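You operate a simulated robot arm through the tools that you are given. There is no shell and no other tool.

The job below is to be done with a simulated robot arm. You get a single attempt, and the scene is never put back.

JOB
Fit the black brush block in its pocket under the orange slide.
Fine: green catch off, slide back, block in, slide forward over it, then the yellow key: its lamp must light.
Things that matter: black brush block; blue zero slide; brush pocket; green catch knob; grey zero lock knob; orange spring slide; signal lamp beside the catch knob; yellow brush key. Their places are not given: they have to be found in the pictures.

Only the result counts: the job must be done as asked and must still hold three seconds after the hand-in. Knocking over, shifting, dropping, spilling or breaking anything else fails it.

ROBOT AND FRAMES
A 6-joint arm with a two-finger parallel gripper, fixed in place. Base frame: the origin is at the foot of the arm, x ahead of it, y to its left, z up. Readings come in m, degrees, newtons and seconds.
With the tool pointing down near the work surface it reaches from about 0.1 to 0.62 m from the base axis. Its first joint turns from -66.0 to 66.0 degrees. Payload 2.45 kg.
The TCP is the grasp point between the finger pads, 0.024 m short of the fingertips. In the tool frame z runs along the fingers and y along their closing line. The gripper opens to 0.068 m. The fingers are 0.017 m wide and 0.01 m thick; the gripper's body (0.04 by 0.07 m) begins 0.041 m behind the TCP.
Orientation is told as [roll, pitch, yaw] about the base's x, y, z axes, in that order, counted from this pose: with the fingers straight down and closing along the base's y, the tool's x points along the base's -x, its y along +y and its z along -z.

CONTROLS
- The arm moves only by the tool drive_tool. Its argument "deltas" is a list of rows, each a list of 3 entries, a list of its own where there are three numbers: the shift along the tool's x, y, z in m, then the turn, a rotation vector about the tool's x, y, z in degrees, then the finger opening in m, from 0 to 0.068. In form: [[[x, y, z], [ax, ay, az], fingers], ...]. A call has 1 to 20 rows; each row is the pose to reach, as a shift and turn from the pose commanded when the call began, along the tool's axes at that moment. Each row takes 0.2 s and may step no farther than 0.05 m and 8.6 degrees from the row before; otherwise, or with a gripper value out of range, the whole call is refused. A pose out of reach is approached as far as the arm can. The call stops where the force on the tool passes 40 N (or 10 N more than at its start, if that is more) or the arm is blocked; 0.2 s more then pass. Each finger travels about 0.108 m/s and halts on what it meets, pressing with about 26 N; the grip force reading is that of the motor and also rises with nothing between the fingers. The clock runs only during rows and for 0.2 s after the last one: add rows that repeat a pose to give the fingers time. It gives the time, the measured TCP pose, the force on the tool (base axes), the opening and the grip force at its end, in the units of the frame above (readings bear some noise), with the torque about the TCP (base axes, N m) and any sound that the robot's microphone picked up.
- Cameras (640 x 400 px; columns grow to the right, rows downward): "scene" is fixed at [0.1623, 0.4212, 1.445]; the picture's right is [-0.75, -0.66, 0.00], its down [-0.50, 0.56, -0.67] and it looks along [0.44, -0.50, -0.75] (base axes); focal length 371 px, centre (320, 200). "wrist" rides on the gripper at [0.084, 0.011, -0.075] in the tool frame; the picture's right is [-0.13, 0.99, 0.00], its down [-0.60, -0.08, -0.79] and it looks along [-0.79, -0.10, 0.61] (tool axes); focal length 251 px, centre (320, 200).
- get_image(camera): a new picture of that camera. No time passes.
- pixel_to_xyz(camera, pixels): for up to 12 pixels [column, row] of the newest picture of that camera ("zoom" is the newest enlarged one), the place [x, y, z] in the base frame of the surface seen there, good to about 0.003 m. No time passes.
- inspect(camera, box): a new picture of the part [left, top, right, bottom] of that camera's present view, enlarged. No time passes.
- hand_in(): hands the job in; it is judged then, once.

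Open the gripper and draw the arm clear of the work before you hand the job in, unless the task says otherwise.

The tools are called after "Request:" by a JSON object that holds its "method" and its "body". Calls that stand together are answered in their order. drive_tool: Moves the arm, as the interface text tells. Its arguments: {"type":"object","properties":{"deltas":{"type":"array"}},"required":["deltas"]} The other tools are called the same way: get_image (camera) takes a picture; pixel_to_xyz (camera, pixels) gives the place of the surface under pixels of a picture; inspect (camera, box) takes an enlarged picture of a part of a camera's view; hand_in () hands the job in.

At the start:

```text
time_s: 0.0
ee_pos: [0.382, -0.2105, 0.8898]
tcp_rot: [0.0, 0.1, 0.0]
contact_force: [0.7, -0.4, 0.3]
moment: [-0.01, -0.01, -0.03]
width: 0.068
grasp_force: 0.1
```

scene: 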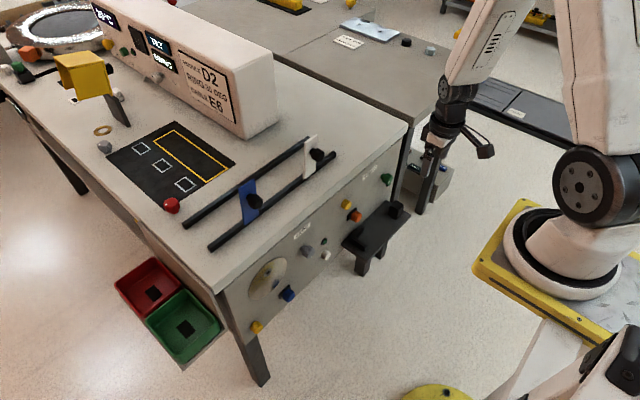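
wrist: 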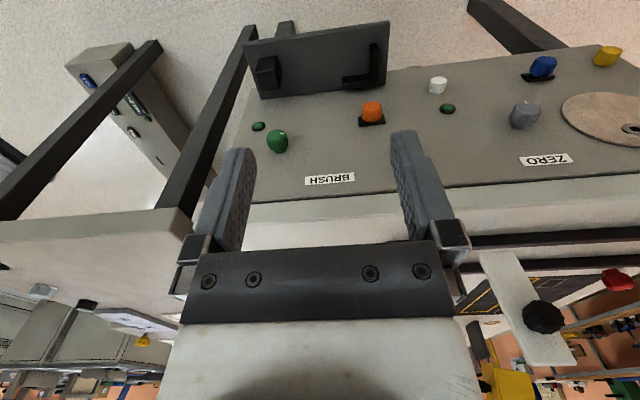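

I see a front panel with the green, orange and other knobs around pixels (270-390, 180-330) of the scene picture. I enlarge this part to find everything.

Request:
{"method": "inspect", "body": {"camera": "scene", "box": [320, 160, 420, 280]}}

Request:
{"method": "inspect", "body": {"camera": "wrist", "box": [230, 10, 640, 210]}}

Request:
{"method": "inspect", "body": {"camera": "scene", "box": [220, 200, 360, 340]}}

```text
3.33 times, centred on (370, 220) of scene
```

zoom: 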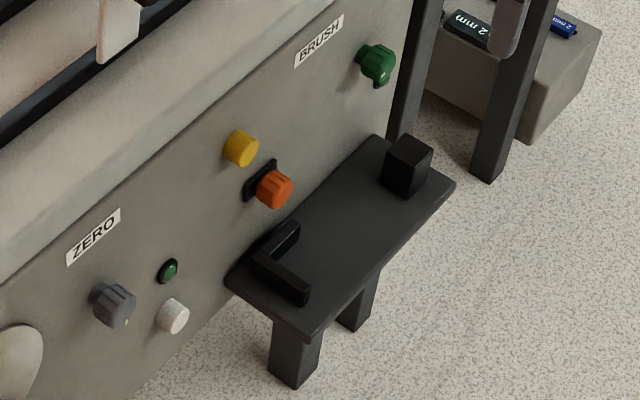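

```text
1.56 times, centred on (435, 110) of wrist
```

zoom: 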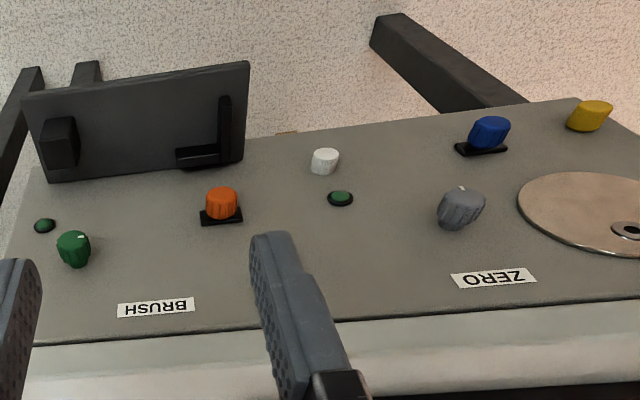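

```text
2.86 times, centred on (290, 270) of scene
```

zoom: 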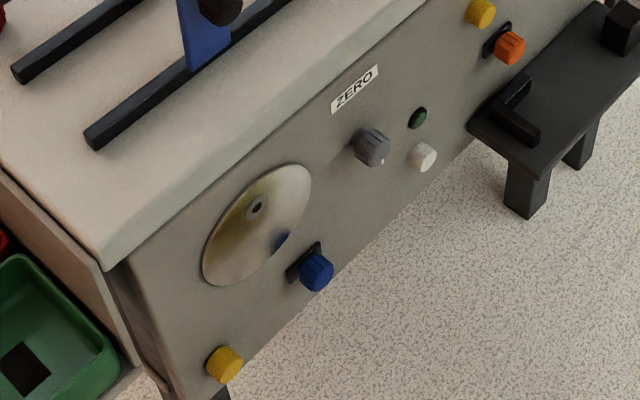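

I take coordinates of the knobs, shelf, block and L-shaped nest from a fresh zoom of the scene.

Request:
{"method": "inspect", "body": {"camera": "scene", "box": [330, 165, 420, 255]}}

Request:
{"method": "pixel_to_xyz", "body": {"camera": "scene", "pixels": [[346, 204], [357, 217], [396, 205], [386, 180], [344, 250], [380, 230], [404, 213], [326, 256], [306, 250], [370, 172], [323, 241], [370, 190]]}}

```text
4.44 times, centred on (375, 210) of scene
```

zoom: 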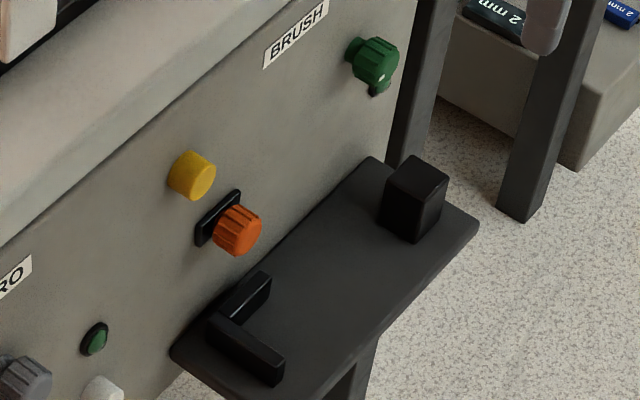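

```text
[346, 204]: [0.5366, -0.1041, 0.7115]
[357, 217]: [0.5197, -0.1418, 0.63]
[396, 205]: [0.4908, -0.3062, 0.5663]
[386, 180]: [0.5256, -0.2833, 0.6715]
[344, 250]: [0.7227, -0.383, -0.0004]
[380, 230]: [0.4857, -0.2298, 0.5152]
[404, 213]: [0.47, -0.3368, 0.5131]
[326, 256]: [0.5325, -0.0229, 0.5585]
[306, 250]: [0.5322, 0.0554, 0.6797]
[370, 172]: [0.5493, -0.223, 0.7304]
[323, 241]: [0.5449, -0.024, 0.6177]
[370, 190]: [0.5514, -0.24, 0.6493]
```

The panel stands upright at about x = 0.55, with yellow at (0.537,-0.104,0.712), orange at (0.52,-0.142,0.63), green at (0.526,-0.283,0.67) and the shelf top at about z = 0.515. I draw the arm back for a better wrist view of the panel.

Request:
{"method": "drive_tool", "body": {"deltas": [[[0.04, 0, 0.01], [0, 0, 0], 0.068], [[0.08, 0, 0.02], [0, 0, 0], 0.068], [[0.12, 0, 0.03], [0, 0, 0], 0.068], [[0.12, 0, 0.03], [0, 0, 0], 0.068]]}}

Request:
{"method": "get_image", "body": {"camera": "wrist"}}

Request:
{"method": "get_image", "body": {"camera": "scene"}}

```text
time_s: 1.0
ee_pos: [0.2606, -0.21, 0.8594]
tcp_rot: [-0.1, 0.1, 0.0]
contact_force: [0.4, 0.4, 0.2]
moment: [0.0, -0.03, -0.03]
width: 0.068
grasp_force: 0.0
```

```text
taken
```

wrist: 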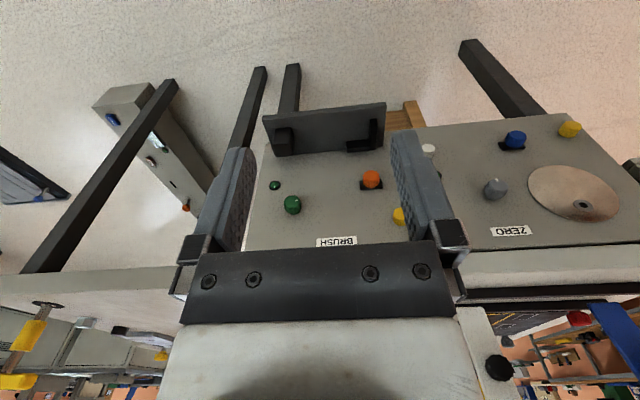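

```text
taken
```

scene: 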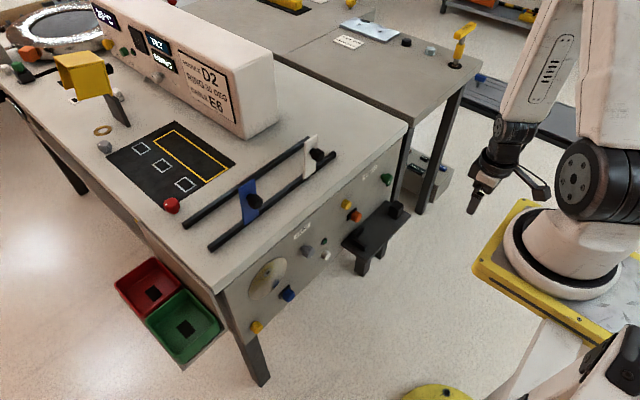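

The wrist view (upside down) shows the brush group between the fingers at (260-410, 100-250). I enlarge it.

Request:
{"method": "inspect", "body": {"camera": "wrist", "box": [250, 90, 420, 250]}}

Request:
{"method": "inspect", "body": {"camera": "wrist", "box": [330, 95, 420, 195]}}

Request:
{"method": "inspect", "body": {"camera": "wrist", "box": [255, 165, 325, 225]}}

```text
2.50 times, centred on (335, 170) of wrist
```

zoom: 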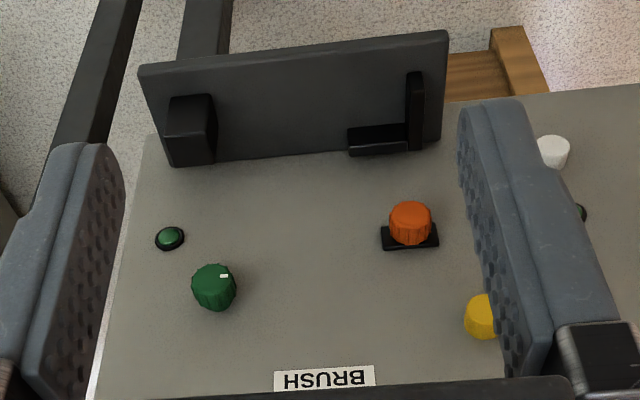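

```text
4.00 times, centred on (375, 145) of wrist
```

zoom: 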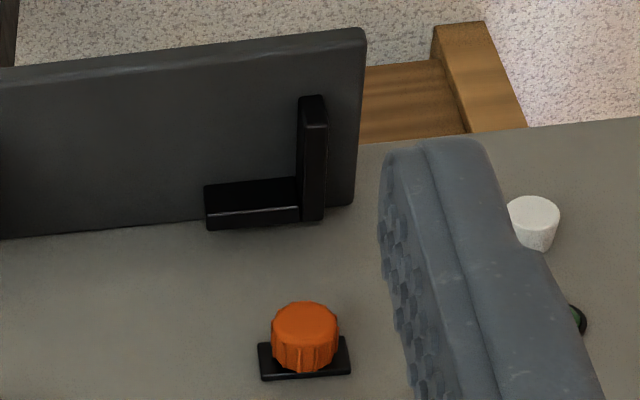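

```text
6.67 times, centred on (290, 195) of wrist
```

zoom: 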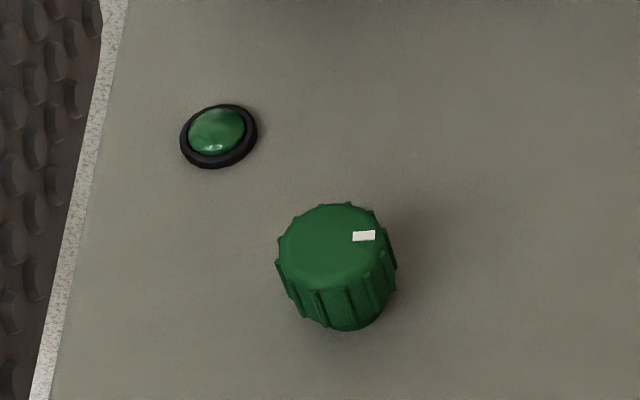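

The green mark points to +y. I want the places of the L nest, block corners and knobs from this view.

Request:
{"method": "inspect", "body": {"camera": "wrist", "box": [250, 90, 420, 250]}}

Request:
{"method": "pixel_to_xyz", "body": {"camera": "zoom", "pixels": [[188, 112], [216, 130], [170, 165], [205, 165], [416, 80], [352, 130], [352, 152], [410, 148], [443, 40], [142, 70], [440, 138], [155, 160]]}}

Request:
{"method": "pixel_to_xyz", "body": {"camera": "zoom", "pixels": [[410, 220], [410, 208], [390, 245], [432, 243], [215, 278], [224, 275], [170, 237], [480, 315], [300, 250], [555, 150], [415, 110], [380, 100]]}}

```text
2.50 times, centred on (335, 170) of wrist
```

zoom: 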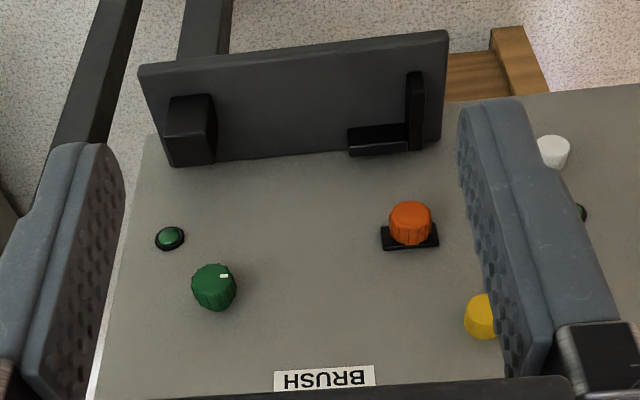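

```text
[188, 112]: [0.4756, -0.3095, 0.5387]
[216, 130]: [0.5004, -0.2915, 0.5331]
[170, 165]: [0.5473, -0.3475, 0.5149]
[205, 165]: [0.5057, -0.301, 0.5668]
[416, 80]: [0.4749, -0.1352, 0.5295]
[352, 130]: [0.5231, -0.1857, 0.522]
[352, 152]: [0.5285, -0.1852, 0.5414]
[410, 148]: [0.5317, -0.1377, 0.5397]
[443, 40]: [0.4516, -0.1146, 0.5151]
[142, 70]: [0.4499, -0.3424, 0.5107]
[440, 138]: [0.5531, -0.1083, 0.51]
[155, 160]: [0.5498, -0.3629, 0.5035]
```

```text
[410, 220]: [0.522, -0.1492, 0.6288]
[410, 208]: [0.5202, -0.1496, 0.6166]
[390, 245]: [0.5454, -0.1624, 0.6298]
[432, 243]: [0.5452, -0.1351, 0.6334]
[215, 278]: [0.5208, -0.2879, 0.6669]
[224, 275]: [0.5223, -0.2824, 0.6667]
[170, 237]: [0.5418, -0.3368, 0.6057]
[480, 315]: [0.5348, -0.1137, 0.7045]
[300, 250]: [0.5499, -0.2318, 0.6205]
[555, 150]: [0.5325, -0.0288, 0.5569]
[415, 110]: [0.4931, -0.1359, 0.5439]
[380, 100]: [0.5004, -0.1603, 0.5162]
```

The L nest sits on the shelf at x 0.475–0.54, y -0.187…-0.13, with the orange slide on the panel above it. I move nearer to look at the orange slide and the nest.

Request:
{"method": "drive_tool", "body": {"deltas": [[[-0.03, 0.02, 0.03], [0, 0, 0], 0.068], [[-0.06, 0.04, 0.06], [0, 0, 0], 0.068], [[-0.09, 0.06, 0.09], [0, 0, 0], 0.068], [[-0.12, 0.06, 0.12], [0, 0, 0], 0.068], [[-0.12, 0.06, 0.12], [0, 0, 0], 0.068]]}}

Request:
{"method": "get_image", "body": {"camera": "wrist"}}

Request:
{"method": "inspect", "body": {"camera": "scene", "box": [330, 190, 380, 240]}}

```text
time_s: 2.2
ee_pos: [0.3842, -0.1506, 0.7394]
tcp_rot: [0.0, 0.0, -0.1]
contact_force: [-1.0, 0.4, -0.6]
moment: [0.0, 0.01, 0.02]
width: 0.0679
grasp_force: 0.1
```

```text
taken
```

wrist: 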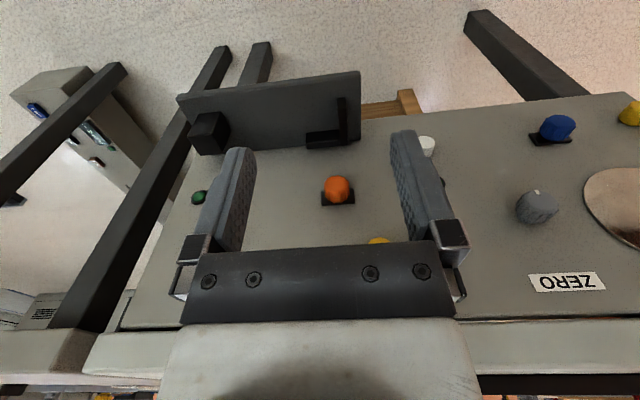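

```text
8.00 times, centred on (355, 215) of scene
```

zoom: 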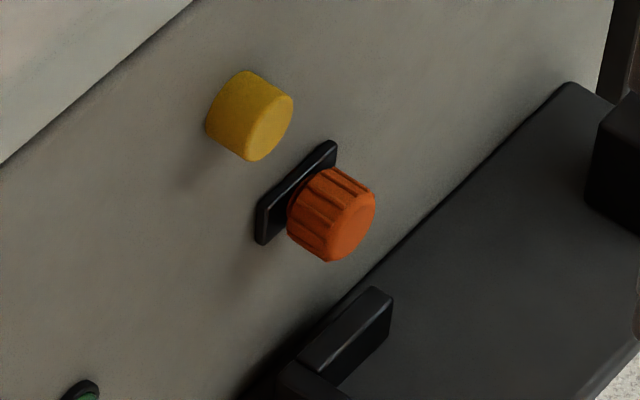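

The orange slide is at (338,188) in the wrist view. I enlarge it, the nest and the grey/blue group for comparison.

Request:
{"method": "inspect", "body": {"camera": "wrist", "box": [290, 80, 390, 220]}}

Request:
{"method": "inspect", "body": {"camera": "wrist", "box": [500, 90, 640, 240]}}

Request:
{"method": "inspect", "body": {"camera": "wrist", "box": [170, 60, 370, 180]}}

Request:
{"method": "pixel_to_xyz", "body": {"camera": "wrist", "pixels": [[338, 188], [338, 180], [338, 195], [322, 198], [354, 198], [338, 204], [328, 190], [348, 186], [380, 240], [555, 126], [535, 205], [310, 140]]}}

```text
2.86 times, centred on (340, 150) of wrist
```

zoom: 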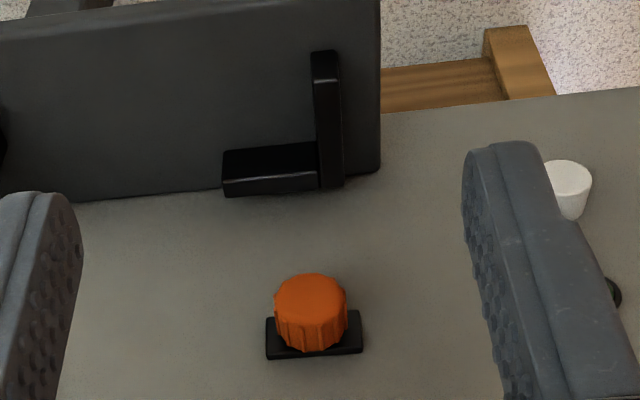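

```text
2.67 times, centred on (570, 165) of wrist
```

zoom: 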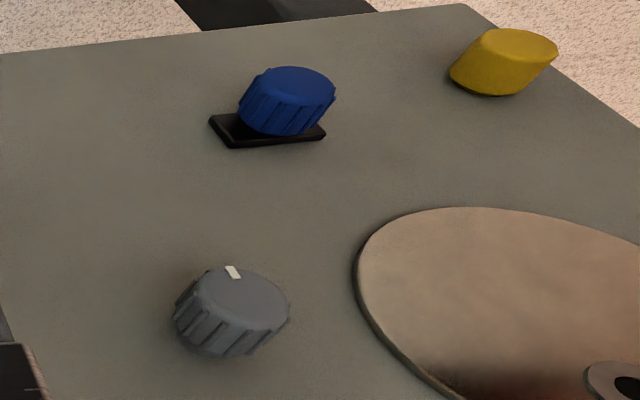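

```text
3.20 times, centred on (270, 120) of wrist
```

zoom: 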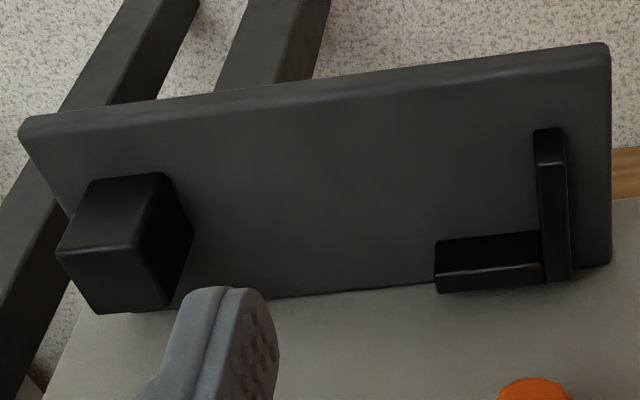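

```text
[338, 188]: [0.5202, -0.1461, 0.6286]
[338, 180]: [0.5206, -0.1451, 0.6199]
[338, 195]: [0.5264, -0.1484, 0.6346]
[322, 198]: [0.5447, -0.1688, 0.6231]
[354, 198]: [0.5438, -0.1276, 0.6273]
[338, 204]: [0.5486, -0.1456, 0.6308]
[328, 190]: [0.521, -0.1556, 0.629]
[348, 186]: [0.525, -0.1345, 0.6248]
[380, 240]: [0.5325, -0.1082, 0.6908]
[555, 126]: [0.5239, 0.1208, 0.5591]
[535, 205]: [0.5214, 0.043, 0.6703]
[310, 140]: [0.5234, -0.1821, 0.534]
```

I read the block's and nest's corner places from this latest zoom.

Request:
{"method": "pixel_to_xyz", "body": {"camera": "zoom", "pixels": [[94, 186], [161, 177], [133, 243], [62, 248], [100, 308], [186, 240], [165, 300], [110, 215], [440, 240], [438, 266], [440, 288], [538, 262]]}}

Request:
{"method": "pixel_to_xyz", "body": {"camera": "zoom", "pixels": [[550, 132], [550, 200], [536, 170], [568, 200], [566, 274], [542, 274], [490, 200], [25, 125], [605, 50], [606, 255], [300, 290], [490, 250]]}}

```text
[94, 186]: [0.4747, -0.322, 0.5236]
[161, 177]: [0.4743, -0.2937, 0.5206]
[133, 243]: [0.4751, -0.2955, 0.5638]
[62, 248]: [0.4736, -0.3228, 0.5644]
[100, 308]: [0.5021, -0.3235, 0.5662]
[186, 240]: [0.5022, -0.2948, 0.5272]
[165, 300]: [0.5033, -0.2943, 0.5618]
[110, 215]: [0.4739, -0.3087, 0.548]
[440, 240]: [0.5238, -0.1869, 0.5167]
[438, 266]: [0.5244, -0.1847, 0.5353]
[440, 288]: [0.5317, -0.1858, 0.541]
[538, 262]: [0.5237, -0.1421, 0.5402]
```

```text
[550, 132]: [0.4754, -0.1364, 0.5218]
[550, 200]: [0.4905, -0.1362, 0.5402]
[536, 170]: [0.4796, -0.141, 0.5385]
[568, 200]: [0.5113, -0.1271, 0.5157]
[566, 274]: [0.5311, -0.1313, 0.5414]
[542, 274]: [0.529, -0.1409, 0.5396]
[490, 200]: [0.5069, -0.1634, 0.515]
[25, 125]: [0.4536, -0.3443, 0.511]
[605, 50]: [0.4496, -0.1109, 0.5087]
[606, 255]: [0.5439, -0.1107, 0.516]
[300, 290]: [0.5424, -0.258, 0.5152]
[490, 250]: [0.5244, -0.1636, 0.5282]
```

The block is about 0.03×0.03×0.05 m, centred at (0.489,-0.309), and axis-aligned. I now tip the tool to point along +x, at a clear place, to see whether that is reachable.

Request:
{"method": "drive_tool", "body": {"deltas": [[[0.0, 0, -0.01], [0, -8, 0], 0.068], [[0.0, 0, -0.02], [0, -16, 0], 0.068], [[0.0, 0, -0.03], [0, -24, 0], 0.068], [[0.0, 0, -0.04], [0, -32, 0], 0.068], [[0.0, 0, -0.05], [0, -40, 0], 0.068], [[0.0, 0, -0.06], [0, -48, 0], 0.068], [[0.0, 0, -0.06], [0, -56, 0], 0.068], [[0.0, 0, -0.06], [0, -64, 0], 0.068], [[0.0, 0, -0.06], [0, -72, 0], 0.068], [[0.0, 0, -0.06], [0, -80, 0], 0.068], [[0.0, 0, -0.06], [0, -88, 0], 0.068], [[0.0, 0, -0.06], [0, -90, 0], 0.068], [[0.0, 0, -0.06], [0, -90, 0], 0.068]]}}

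Request:
{"method": "get_image", "body": {"camera": "scene"}}

Request:
{"method": "get_image", "body": {"camera": "wrist"}}

```text
time_s: 5.0
ee_pos: [0.3809, -0.1507, 0.8005]
tcp_rot: [-169.8, -89.9, 169.7]
contact_force: [-0.2, -0.7, -0.9]
moment: [0.0, -0.02, 0.01]
width: 0.0681
grasp_force: 0.1
```

```text
taken
```

scene: 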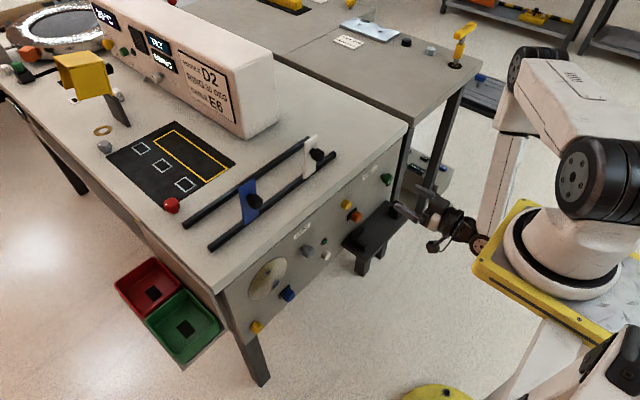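

```text
taken
```

wrist: 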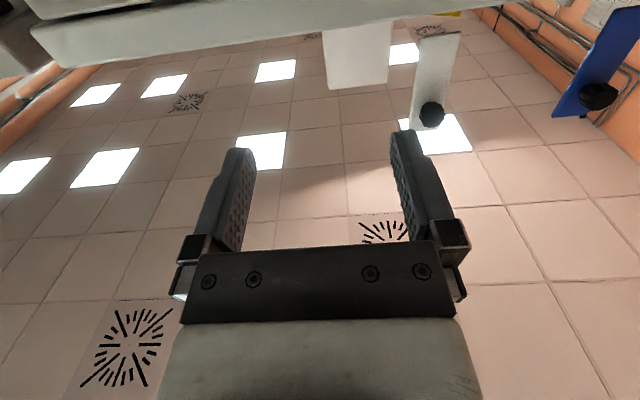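

Pointing along +x works. Now I spin the tool about its own axis so that the camera comes above and looks down on the work.

Request:
{"method": "drive_tool", "body": {"deltas": [[[0, 0, 0], [0, 0, 8.5], 0.068], [[0, 0, 0], [0, 0, 17], 0.068], [[0, 0, 0], [0, 0, 25.5], 0.068], [[0, 0, 0], [0, 0, 34], 0.068], [[0, 0, 0], [0, 0, 42.5], 0.068], [[0, 0, 0], [0, 0, 51], 0.068], [[0, 0, 0], [0, 0, 59.5], 0.068], [[0, 0, 0], [0, 0, 68], 0.068], [[0, 0, 0], [0, 0, 76.5], 0.068], [[0, 0, 0], [0, 0, 85], 0.068], [[0, 0, 0], [0, 0, 90], 0.068], [[0, 0, 0], [0, 0, 90], 0.068]]}}

Request:
{"method": "get_image", "body": {"camera": "wrist"}}

```text
time_s: 7.6
ee_pos: [0.3815, -0.1513, 0.8004]
tcp_rot: [90.0, 0.1, -90.0]
contact_force: [-1.0, -0.3, 0.5]
moment: [0.0, -0.01, -0.01]
width: 0.0682
grasp_force: 0.1
```

```text
taken
```

wrist: 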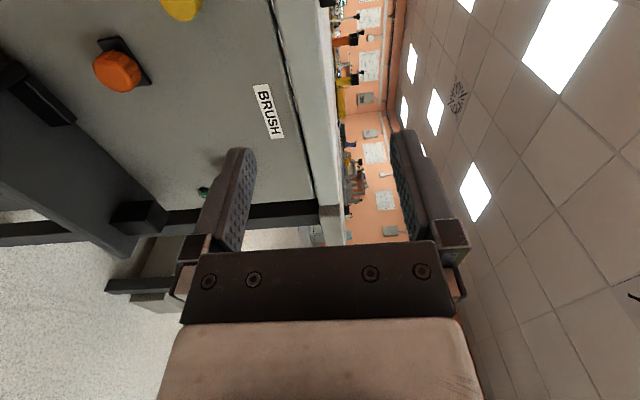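

Half the spin worked (image right is now up). I go on for the remaining 90 degrees.

Request:
{"method": "drive_tool", "body": {"deltas": [[[0, 0, 0], [0, 0, 8.5], 0.068], [[0, 0, 0], [0, 0, 17], 0.068], [[0, 0, 0], [0, 0, 25.5], 0.068], [[0, 0, 0], [0, 0, 34], 0.068], [[0, 0, 0], [0, 0, 42.5], 0.068], [[0, 0, 0], [0, 0, 51], 0.068], [[0, 0, 0], [0, 0, 59.5], 0.068], [[0, 0, 0], [0, 0, 68], 0.068], [[0, 0, 0], [0, 0, 76.5], 0.068], [[0, 0, 0], [0, 0, 85], 0.068], [[0, 0, 0], [0, 0, 90], 0.068], [[0, 0, 0], [0, 0, 90], 0.068]]}}

Request:
{"method": "get_image", "body": {"camera": "wrist"}}

Request:
{"method": "get_image", "body": {"camera": "scene"}}

```text
time_s: 10.2
ee_pos: [0.3819, -0.1519, 0.7993]
tcp_rot: [-92.4, 90.0, 87.5]
contact_force: [-0.1, 0.2, 0.0]
moment: [0.0, -0.02, -0.01]
width: 0.0681
grasp_force: 0.1
```

```text
taken
```

wrist: 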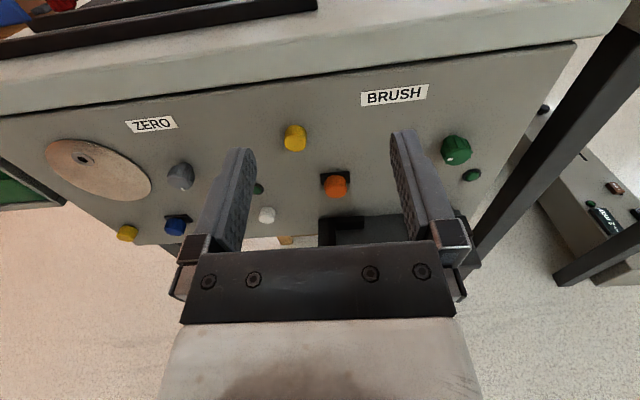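

```text
taken
```

scene: 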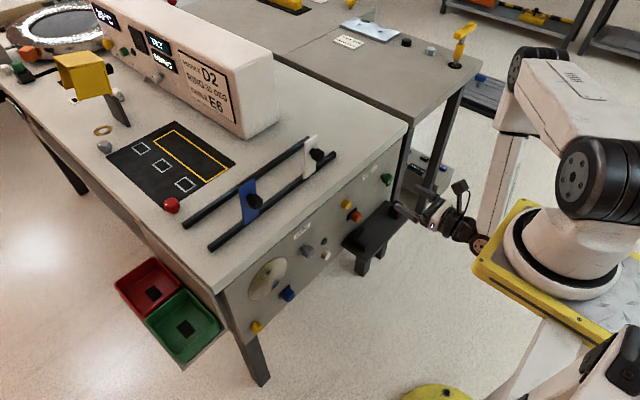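

Now the wrist picture is upright, with tool x = up, y = -base y, z = +base x. I enlarge the orange, green and yellow area.

Request:
{"method": "inspect", "body": {"camera": "wrist", "box": [250, 80, 410, 250]}}

Request:
{"method": "inspect", "body": {"camera": "wrist", "box": [420, 120, 500, 200]}}

Request:
{"method": "inspect", "body": {"camera": "wrist", "box": [100, 140, 280, 250]}}

Request:
{"method": "pixel_to_xyz", "body": {"camera": "wrist", "pixels": [[455, 150], [452, 157], [456, 143], [471, 176], [336, 186], [325, 176], [350, 178], [340, 197], [295, 138], [334, 175], [286, 138], [305, 138]]}}

```text
2.35 times, centred on (330, 165) of wrist
```

zoom: 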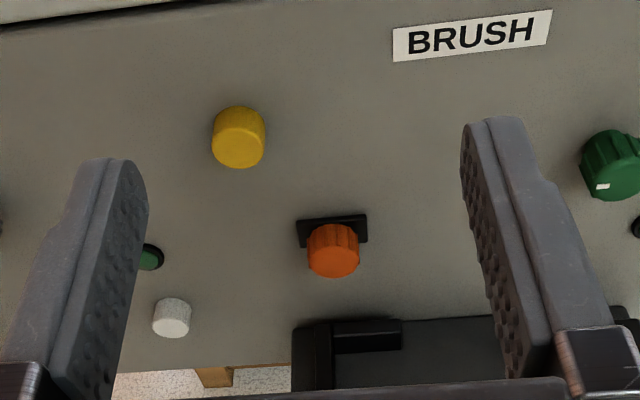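

```text
5.00 times, centred on (460, 160) of wrist
```

zoom: 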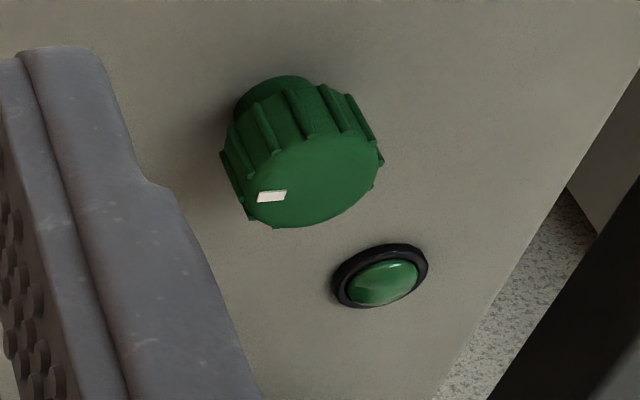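

```text
3.56 times, centred on (190, 195) of wrist
```

zoom: 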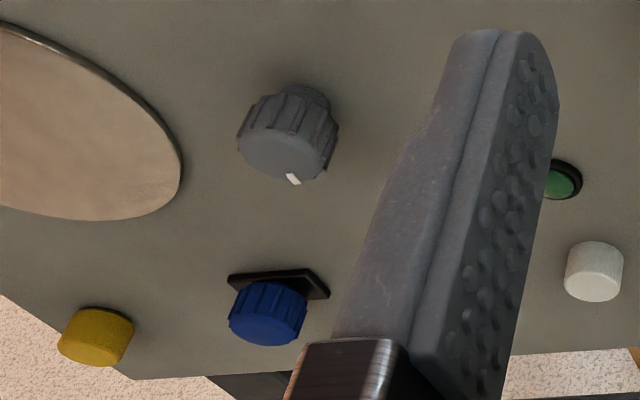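

```text
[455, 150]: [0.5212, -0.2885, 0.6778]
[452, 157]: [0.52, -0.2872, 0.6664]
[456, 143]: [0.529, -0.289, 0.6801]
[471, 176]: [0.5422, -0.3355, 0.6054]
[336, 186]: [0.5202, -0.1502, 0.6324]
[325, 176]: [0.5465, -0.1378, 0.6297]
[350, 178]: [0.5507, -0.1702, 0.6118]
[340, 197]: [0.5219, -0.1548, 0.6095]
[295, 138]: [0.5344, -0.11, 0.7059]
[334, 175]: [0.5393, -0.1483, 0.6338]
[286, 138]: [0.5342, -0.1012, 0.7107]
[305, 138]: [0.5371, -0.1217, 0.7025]
```

The green knob is at about (0.52,-0.288,0.667) with its mark to the left (+y). I go in front of it with the fingers open.

Request:
{"method": "drive_tool", "body": {"deltas": [[[-0.03, 0.03, 0], [0, 0, 0], 0.068], [[-0.06, 0.06, 0.0], [0, 0, 0], 0.068], [[-0.09, 0.09, 0.01], [0, 0, 0], 0.068], [[-0.12, 0.12, 0.03], [0, 0, 0], 0.068], [[-0.132, 0.136, 0.05], [0, 0, 0], 0.068], [[-0.132, 0.136, 0.05], [0, 0, 0], 0.068]]}}

Request:
{"method": "get_image", "body": {"camera": "wrist"}}

Request:
{"method": "inspect", "body": {"camera": "wrist", "box": [260, 100, 400, 220]}}

```text
time_s: 11.6
ee_pos: [0.4083, -0.2463, 0.6952]
tcp_rot: [79.5, 89.6, -100.6]
contact_force: [-0.8, 0.0, 1.2]
moment: [0.04, 0.0, -0.01]
width: 0.068
grasp_force: 0.1
out of reach, approached as far as the arm can: row 2, 3, 4, 5, 6
```

```text
taken
```

wrist: 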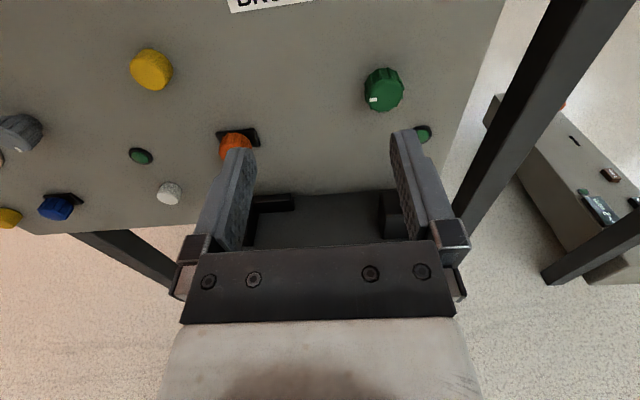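

```text
3.33 times, centred on (330, 160) of wrist
```

zoom: 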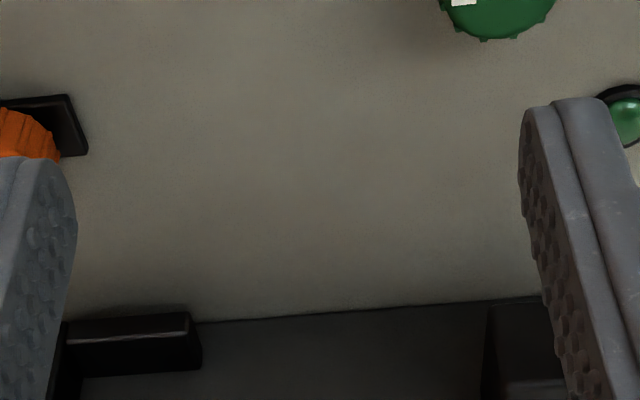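

Part of that move was out of reach (the TCP stopped at (0.408,-0.246,0.695)), probably because the arm is folded too close to its base. I try going farther ahead by 0.05 m, which is still clear of the panel.

Request:
{"method": "drive_tool", "body": {"deltas": [[[0, 0, 0.025], [0, 0, 0], 0.068], [[0, 0, 0.05], [0, 0, 0], 0.068], [[0, 0, 0.05], [0, 0, 0], 0.068]]}}

Request:
{"method": "get_image", "body": {"camera": "scene"}}

```text
time_s: 12.4
ee_pos: [0.4438, -0.2249, 0.7041]
tcp_rot: [81.5, 89.7, -98.4]
contact_force: [0.5, -0.3, -0.2]
moment: [0.01, -0.06, 0.01]
width: 0.068
grasp_force: 0.1
out of reach, approached as far as the arm can: row 1, 2, 3
```

```text
taken
```

scene: 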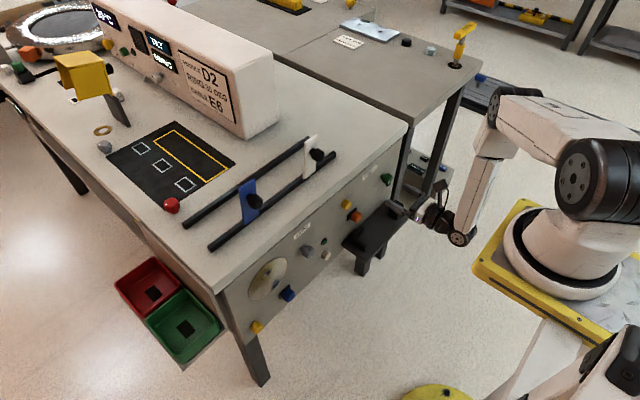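

Position is still limited in this flipped orientation, so I turn the tool back by 90 degrees (camera to the +y side, fingers closing vertically) and see whether that reaches better.

Request:
{"method": "drive_tool", "body": {"deltas": [[[0, 0, 0], [0, 0, -8.5], 0.068], [[0, 0, 0], [0, 0, -17], 0.068], [[0, 0, 0], [0, 0, -25.5], 0.068], [[0, 0, 0], [0, 0, -34], 0.068], [[0, 0, 0], [0, 0, -42.5], 0.068], [[0, 0, 0], [0, 0, -51], 0.068], [[0, 0, 0], [0, 0, -59.5], 0.068], [[0, 0, 0], [0, 0, -68], 0.068], [[0, 0, 0], [0, 0, -76.5], 0.068], [[0, 0, 0], [0, 0, -85], 0.068], [[0, 0, 0], [0, 0, -90], 0.068], [[0, 0, 0], [0, 0, -90], 0.068]]}}

Request:
{"method": "get_image", "body": {"camera": "wrist"}}

```text
time_s: 15.0
ee_pos: [0.4435, -0.2262, 0.7047]
tcp_rot: [90.0, -0.2, -90.0]
contact_force: [0.6, -0.2, 0.2]
moment: [0.02, -0.02, 0.05]
width: 0.0679
grasp_force: 0.0
```

```text
taken
```

wrist: 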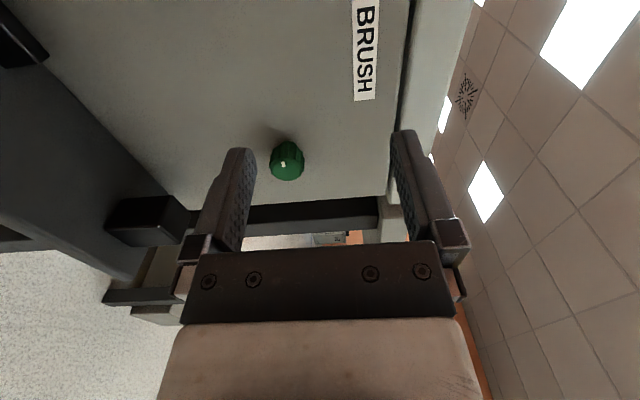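

The position holds without a limit warning here. I move in front of the green knob in this orientation, still with the tips short of it.

Request:
{"method": "drive_tool", "body": {"deltas": [[[-0.03, -0.019, 0], [0, 0, 0], 0.068], [[-0.062, -0.038, 0.0], [0, 0, 0], 0.068], [[-0.062, -0.038, 0.03], [0, 0, 0], 0.068], [[-0.062, -0.038, 0.03], [0, 0, 0], 0.068]]}}

Request:
{"method": "get_image", "body": {"camera": "wrist"}}

Request:
{"method": "get_image", "body": {"camera": "scene"}}

```text
time_s: 16.0
ee_pos: [0.4741, -0.2882, 0.6656]
tcp_rot: [90.0, 0.0, -89.9]
contact_force: [-0.6, 0.6, -0.2]
moment: [0.05, 0.02, -0.01]
width: 0.0678
grasp_force: 0.0
```

```text
taken
```

wrist: 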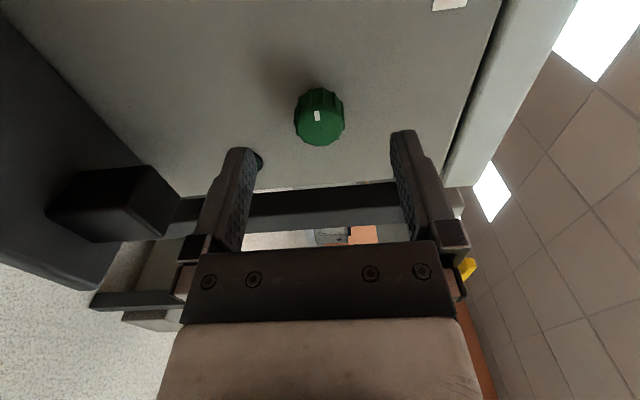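

```text
taken
```

scene: 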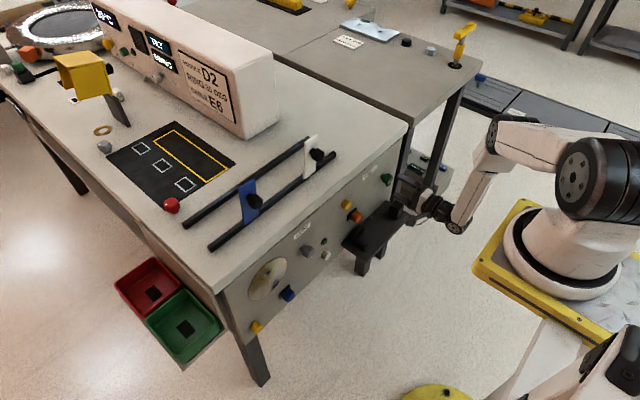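

Here it reaches. The green knob is at (320,118) of the wrist view, roughly centred between the fingers; I measure its outline to fix its centre.

Request:
{"method": "inspect", "body": {"camera": "wrist", "box": [280, 70, 360, 160]}}

Request:
{"method": "pixel_to_xyz", "body": {"camera": "wrist", "pixels": [[298, 126], [342, 122], [321, 143], [320, 112], [317, 116], [320, 126], [305, 138], [336, 138], [320, 92], [258, 162]]}}

```text
4.44 times, centred on (320, 115) of wrist
```

zoom: 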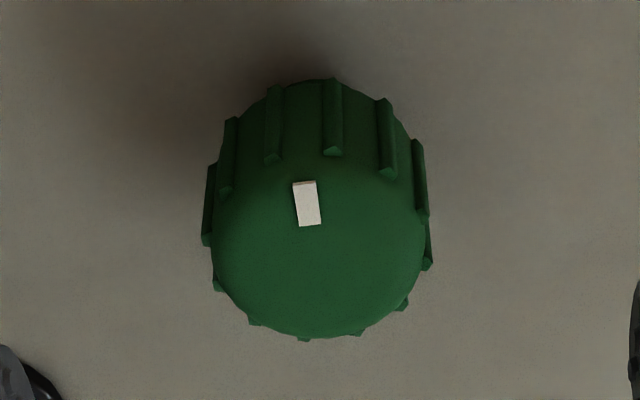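

```text
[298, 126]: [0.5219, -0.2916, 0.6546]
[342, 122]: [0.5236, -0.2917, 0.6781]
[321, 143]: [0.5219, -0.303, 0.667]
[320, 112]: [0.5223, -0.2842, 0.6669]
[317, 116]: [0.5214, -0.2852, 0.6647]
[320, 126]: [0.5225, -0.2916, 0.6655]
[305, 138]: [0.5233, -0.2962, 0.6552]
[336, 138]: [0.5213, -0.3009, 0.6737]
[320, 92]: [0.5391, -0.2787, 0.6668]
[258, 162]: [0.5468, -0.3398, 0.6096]
```

The knob centre is (≈0.521 front, y -0.291, z 0.666), about 25 mm across. I advance so that the tips reach x≈0.542 and close the fingers on it.

Request:
{"method": "drive_tool", "body": {"deltas": [[[-0.003, 0, 0.0], [0, 0, 0], 0.068], [[-0.003, 0, 0.022], [0, 0, 0], 0.068], [[-0.003, 0, 0.044], [0, 0, 0], 0.068], [[-0.003, 0, 0.044], [0, 0, 0], 0.05], [[-0.003, 0, 0.044], [0, 0, 0], 0.035], [[-0.003, 0, 0.044], [0, 0, 0], 0.02], [[-0.003, 0, 0.044], [0, 0, 0], 0.015], [[-0.003, 0, 0.044], [0, 0, 0], 0.015]]}}

Request:
{"method": "get_image", "body": {"camera": "wrist"}}

```text
time_s: 17.8
ee_pos: [0.5176, -0.2902, 0.6648]
tcp_rot: [90.0, 0.0, -90.0]
contact_force: [7.8, -1.9, -7.8]
moment: [0.02, -0.43, -0.11]
width: 0.0295
grasp_force: 43.8
```

```text
taken
```

wrist: 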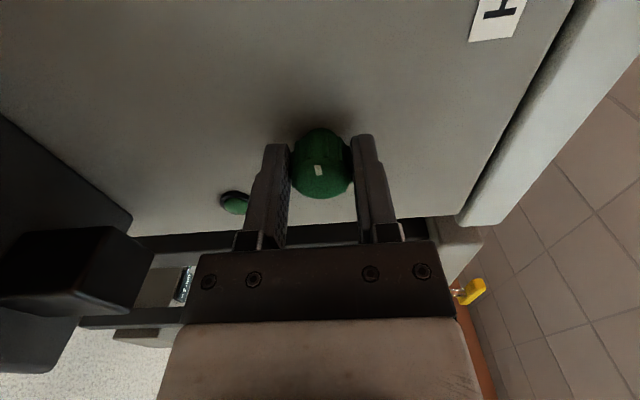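

The knob is gripped (opening 0.0295). I try a small turn, first 10 degrees about +tool z, to feel which way it yields.

Request:
{"method": "drive_tool", "body": {"deltas": [[[0, 0, 0], [0, 0, 5], 0.015], [[0, 0, 0], [0, 0, 10], 0.015], [[0, 0, 0], [0, 0, 10], 0.015]]}}

Request:
{"method": "inspect", "body": {"camera": "wrist", "box": [250, 110, 390, 230]}}

```text
time_s: 18.6
ee_pos: [0.5179, -0.2918, 0.6662]
tcp_rot: [90.0, 9.9, -90.0]
contact_force: [9.8, -8.2, -13.3]
moment: [-0.65, -0.31, 0.18]
width: 0.0294
grasp_force: 43.4
```

```text
3.33 times, centred on (320, 170) of wrist
```

zoom: 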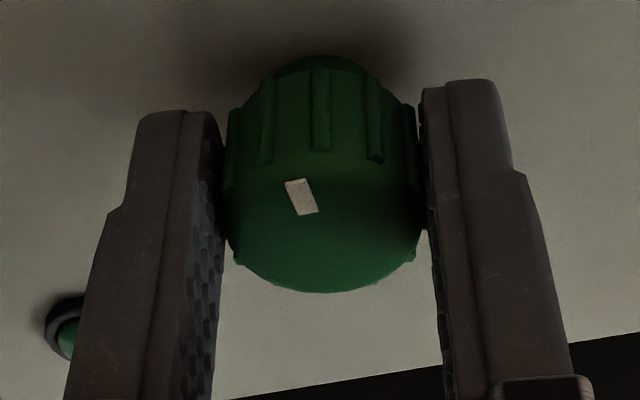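

The torque reached -0.65 N m and the mark turned against the fingers, so the knob slips: a stop in this direction. I go back and try the opposite way.

Request:
{"method": "drive_tool", "body": {"deltas": [[[0, 0, 0], [0, 0, -5], 0.015], [[0, 0, 0], [0, 0, -10], 0.015], [[0, 0, 0], [0, 0, -15], 0.015], [[0, 0, 0], [0, 0, -20], 0.015], [[0, 0, 0], [0, 0, -20], 0.015]]}}

Request:
{"method": "inspect", "body": {"camera": "wrist", "box": [250, 110, 390, 230]}}

```text
time_s: 19.7
ee_pos: [0.517, -0.2901, 0.6649]
tcp_rot: [89.6, -9.7, -90.1]
contact_force: [7.0, -5.1, -9.9]
moment: [0.07, -0.32, 0.31]
width: 0.0292
grasp_force: 43.4
stopped in row 5: the force on the tool passed its limit at 40 N (the readings are from after the stop); the commanded pose is now the measured one
```

```text
3.33 times, centred on (320, 170) of wrist
```

zoom: 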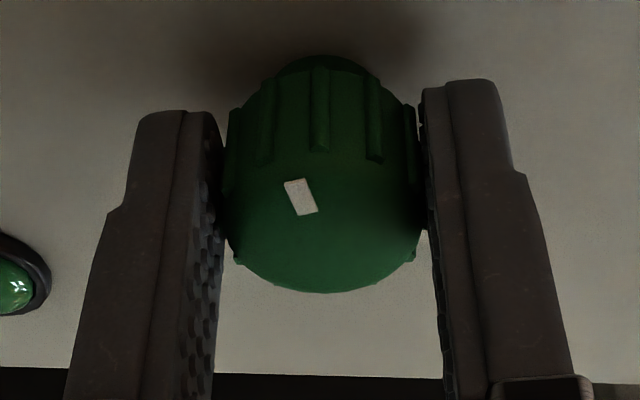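

Now the knob turns with the fingers (mark unchanged between them, low torque), so counter-clockwise frees it. I go on turning that way, with a 1 mm centring correction.

Request:
{"method": "drive_tool", "body": {"deltas": [[[-0.001, -0.001, 0], [0, 0, 0], 0.015], [[-0.001, -0.001, 0], [0, 0, -5], 0.015], [[-0.001, -0.001, 0], [0, 0, -10], 0.015], [[-0.001, -0.001, 0], [0, 0, -15], 0.015], [[-0.001, -0.001, 0], [0, 0, -20], 0.015], [[-0.001, -0.001, 0], [0, 0, -25], 0.015], [[-0.001, -0.001, 0], [0, 0, -30], 0.015], [[-0.001, -0.001, 0], [0, 0, -30], 0.015]]}}

Request:
{"method": "inspect", "body": {"camera": "wrist", "box": [230, 110, 410, 230]}}

```text
time_s: 21.5
ee_pos: [0.5177, -0.2926, 0.6633]
tcp_rot: [89.4, -39.7, -89.8]
contact_force: [14.1, -1.5, -23.1]
moment: [0.04, -0.44, -0.06]
width: 0.0293
grasp_force: 44.0
```

```text
3.33 times, centred on (320, 170) of wrist
```

zoom: 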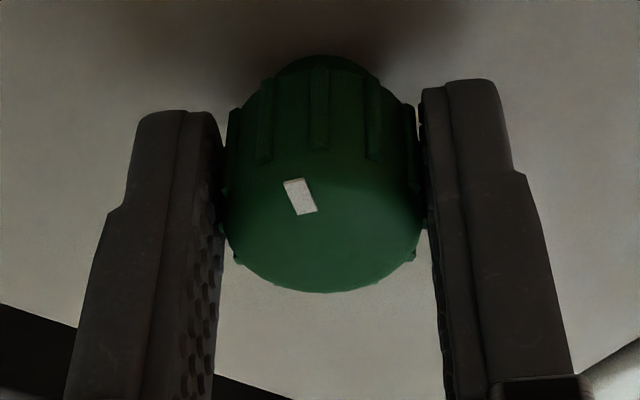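

It follows nicely (mark fixed between the fingers at -40 degrees), but Fz is -23 N. I shift up by 1.5 mm without turning, to see if this relieves the side load.

Request:
{"method": "drive_tool", "body": {"deltas": [[[-0.001, 0.0012, 0], [0, 0, 0], 0.015], [[-0.001, 0.0012, 0], [0, 0, 0], 0.015]]}}

```text
time_s: 21.9
ee_pos: [0.5174, -0.2927, 0.6633]
tcp_rot: [88.9, -39.8, -89.4]
contact_force: [8.5, -6.7, -11.2]
moment: [0.05, -0.22, 0.64]
width: 0.0294
grasp_force: 42.7
stopped in row 1: the force on the tool passed its limit at 43 N (the readings are from after the stop); the commanded pose is now the measured one
```

Moving up raised the load, so the knob axis is where the tool now sits. I continue turning from here without any shift.

Request:
{"method": "drive_tool", "body": {"deltas": [[[0, 0, 0], [0, 0, -5], 0.015], [[0, 0, 0], [0, 0, -10], 0.015], [[0, 0, 0], [0, 0, -15], 0.015], [[0, 0, 0], [0, 0, -20], 0.015], [[0, 0, 0], [0, 0, -20], 0.015]]}}

Request:
{"method": "inspect", "body": {"camera": "wrist", "box": [230, 110, 410, 230]}}

```text
time_s: 23.1
ee_pos: [0.5178, -0.2928, 0.6622]
tcp_rot: [88.4, -59.8, -88.7]
contact_force: [16.4, -13.1, -21.8]
moment: [0.03, -0.23, 0.4]
width: 0.0295
grasp_force: 42.9
```

```text
3.33 times, centred on (320, 170) of wrist
```

zoom: 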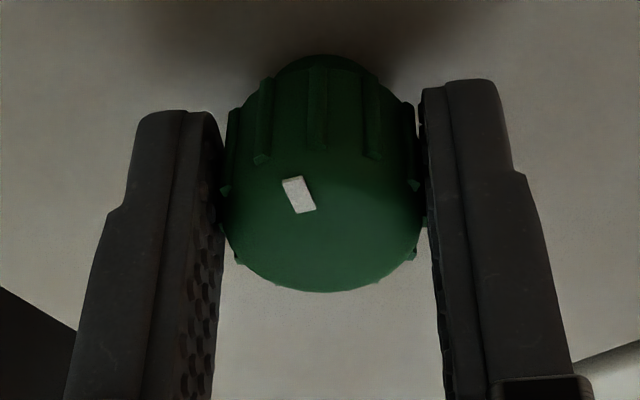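

Still turning well (about 70 degrees so far). I carry on until the stop or a click.

Request:
{"method": "drive_tool", "body": {"deltas": [[[0, 0, 0], [0, 0, -5], 0.015], [[0, 0, 0], [0, 0, -10], 0.015], [[0, 0, 0], [0, 0, -15], 0.015], [[0, 0, 0], [0, 0, -20], 0.015], [[0, 0, 0], [0, 0, -20], 0.015]]}}

Request:
{"method": "inspect", "body": {"camera": "wrist", "box": [230, 110, 410, 230]}}

```text
time_s: 23.6
ee_pos: [0.5171, -0.2941, 0.6619]
tcp_rot: [87.0, -68.1, -87.5]
contact_force: [7.5, -8.0, -9.8]
moment: [0.01, 0.14, 0.81]
width: 0.0289
grasp_force: 42.6
stopped in row 2: the force on the tool passed its limit at 42 N (the readings are from after the stop); the commanded pose is now the measured one
```

```text
3.33 times, centred on (320, 170) of wrist
```

zoom: 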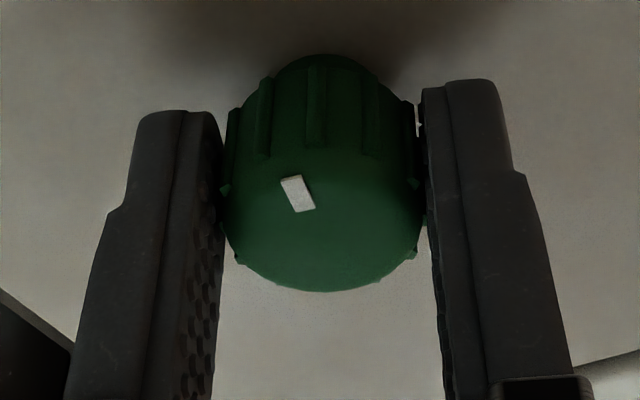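

Side load and tilt are building up (moment z 0.81). I open the fingers to let go, then look at where the knob stands.

Request:
{"method": "drive_tool", "body": {"deltas": [[[0, 0, 0], [0, 0, 0], 0.05], [[0, 0, 0], [0, 0, 0], 0.05]]}}

Request:
{"method": "inspect", "body": {"camera": "wrist", "box": [230, 90, 410, 230]}}

Request:
{"method": "get_image", "body": {"camera": "scene"}}

```text
time_s: 24.2
ee_pos: [0.5162, -0.2947, 0.6627]
tcp_rot: [87.3, -68.1, -87.9]
contact_force: [0.6, -0.3, 0.3]
moment: [0.01, 0.01, 0.0]
width: 0.0501
grasp_force: 0.1
```

```text
2.86 times, centred on (320, 160) of wrist
```

zoom: 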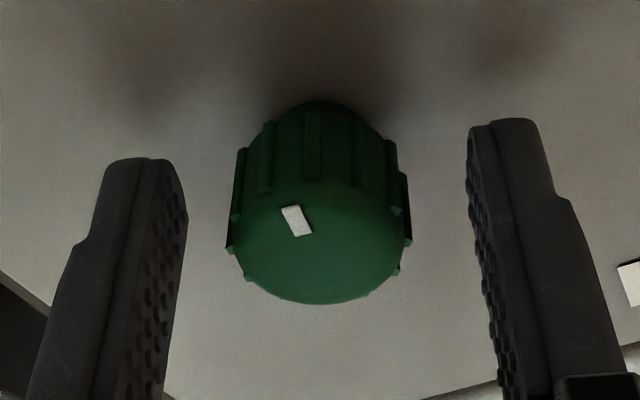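

```text
taken
```

scene: 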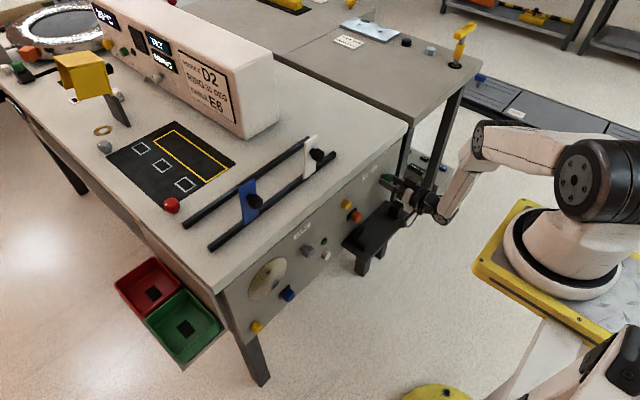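

The knob stayed put, so it has turned about 78 degrees and its axis is at roughly (y -0.295, z 0.664). I straighten the tool, then turn the open fingers back 60 degrees to regrip with the camera away from the block.

Request:
{"method": "drive_tool", "body": {"deltas": [[[-0.001, 0, 0], [-0.755, -0.77, 0], 0.055], [[-0.001, 0, 0], [-0.755, -0.77, 0], 0.055]]}}

Request:
{"method": "drive_tool", "body": {"deltas": [[[0, 0, 0], [0, 0, 8], 0.055], [[0, 0, 0], [0, 0, 16], 0.055], [[0, 0, 0], [0, 0, 24], 0.055], [[0, 0, 0], [0, 0, 32], 0.055], [[0, 0, 0], [0, 0, 40], 0.055], [[0, 0, 0], [0, 0, 48], 0.055], [[0, 0, 0], [0, 0, 56], 0.055], [[0, 0, 0], [0, 0, 60], 0.055], [[0, 0, 0], [0, 0, 60], 0.055]]}}

Request:
{"method": "inspect", "body": {"camera": "wrist", "box": [230, 90, 410, 230]}}

```text
time_s: 24.8
ee_pos: [0.5165, -0.294, 0.6638]
tcp_rot: [90.1, -68.1, -90.1]
contact_force: [-0.2, 0.4, -0.7]
moment: [-0.02, -0.04, -0.02]
width: 0.055
grasp_force: 0.0
```

```text
time_s: 26.8
ee_pos: [0.5172, -0.2939, 0.6628]
tcp_rot: [90.1, -8.0, -89.9]
contact_force: [0.0, -0.4, 0.3]
moment: [0.0, 0.02, -0.01]
width: 0.0548
grasp_force: 0.0
```

```text
2.86 times, centred on (320, 160) of wrist
```

zoom: 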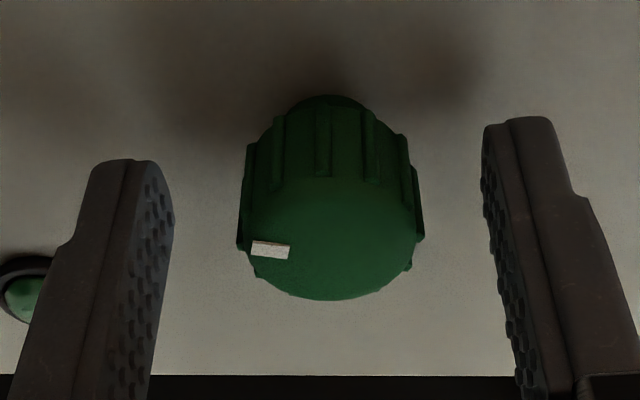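

The mark now points down (it turned about 80° from pointing left). The knob axis is 1.7 mm higher than the tool, so I centre, grip again and turn on to the stop.

Request:
{"method": "drive_tool", "body": {"deltas": [[[0, 0.0017, 0], [0, 0, 0], 0.055], [[0, 0.0017, 0], [0, 0, 0], 0.04], [[0, 0.0017, 0], [0, 0, 0], 0.02], [[0, 0.0017, 0], [0, 0, 0], 0.015], [[0, 0.0017, 0], [0, 0, 0], 0.015]]}}

Request:
{"method": "drive_tool", "body": {"deltas": [[[0, 0, 0], [0, 0, -4], 0.015], [[0, 0, 0], [0, 0, -8], 0.015], [[0, 0, 0], [0, 0, -12], 0.015], [[0, 0, 0], [0, 0, -16], 0.015], [[0, 0, 0], [0, 0, -16], 0.015]]}}

Request:
{"method": "inspect", "body": {"camera": "wrist", "box": [230, 90, 410, 230]}}

```text
time_s: 28.0
ee_pos: [0.516, -0.293, 0.6651]
tcp_rot: [89.9, -8.1, -89.8]
contact_force: [3.5, -3.6, -5.6]
moment: [0.02, 0.27, -0.04]
width: 0.0292
grasp_force: 43.3
```

```text
time_s: 29.2
ee_pos: [0.5181, -0.2932, 0.6635]
tcp_rot: [89.9, -24.1, -89.8]
contact_force: [16.5, -4.0, -24.6]
moment: [0.95, -0.77, -0.7]
width: 0.0297
grasp_force: 43.6
```

```text
2.86 times, centred on (320, 160) of wrist
```

zoom: 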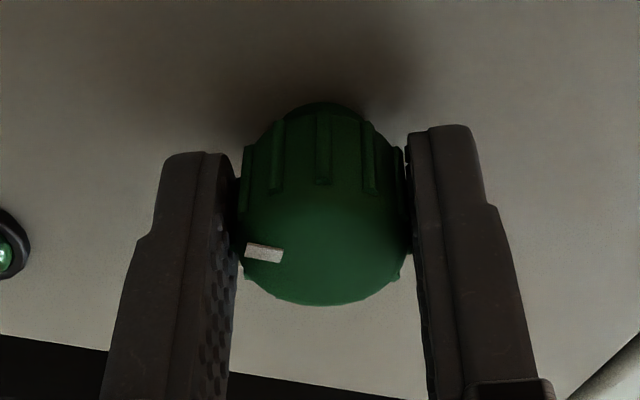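

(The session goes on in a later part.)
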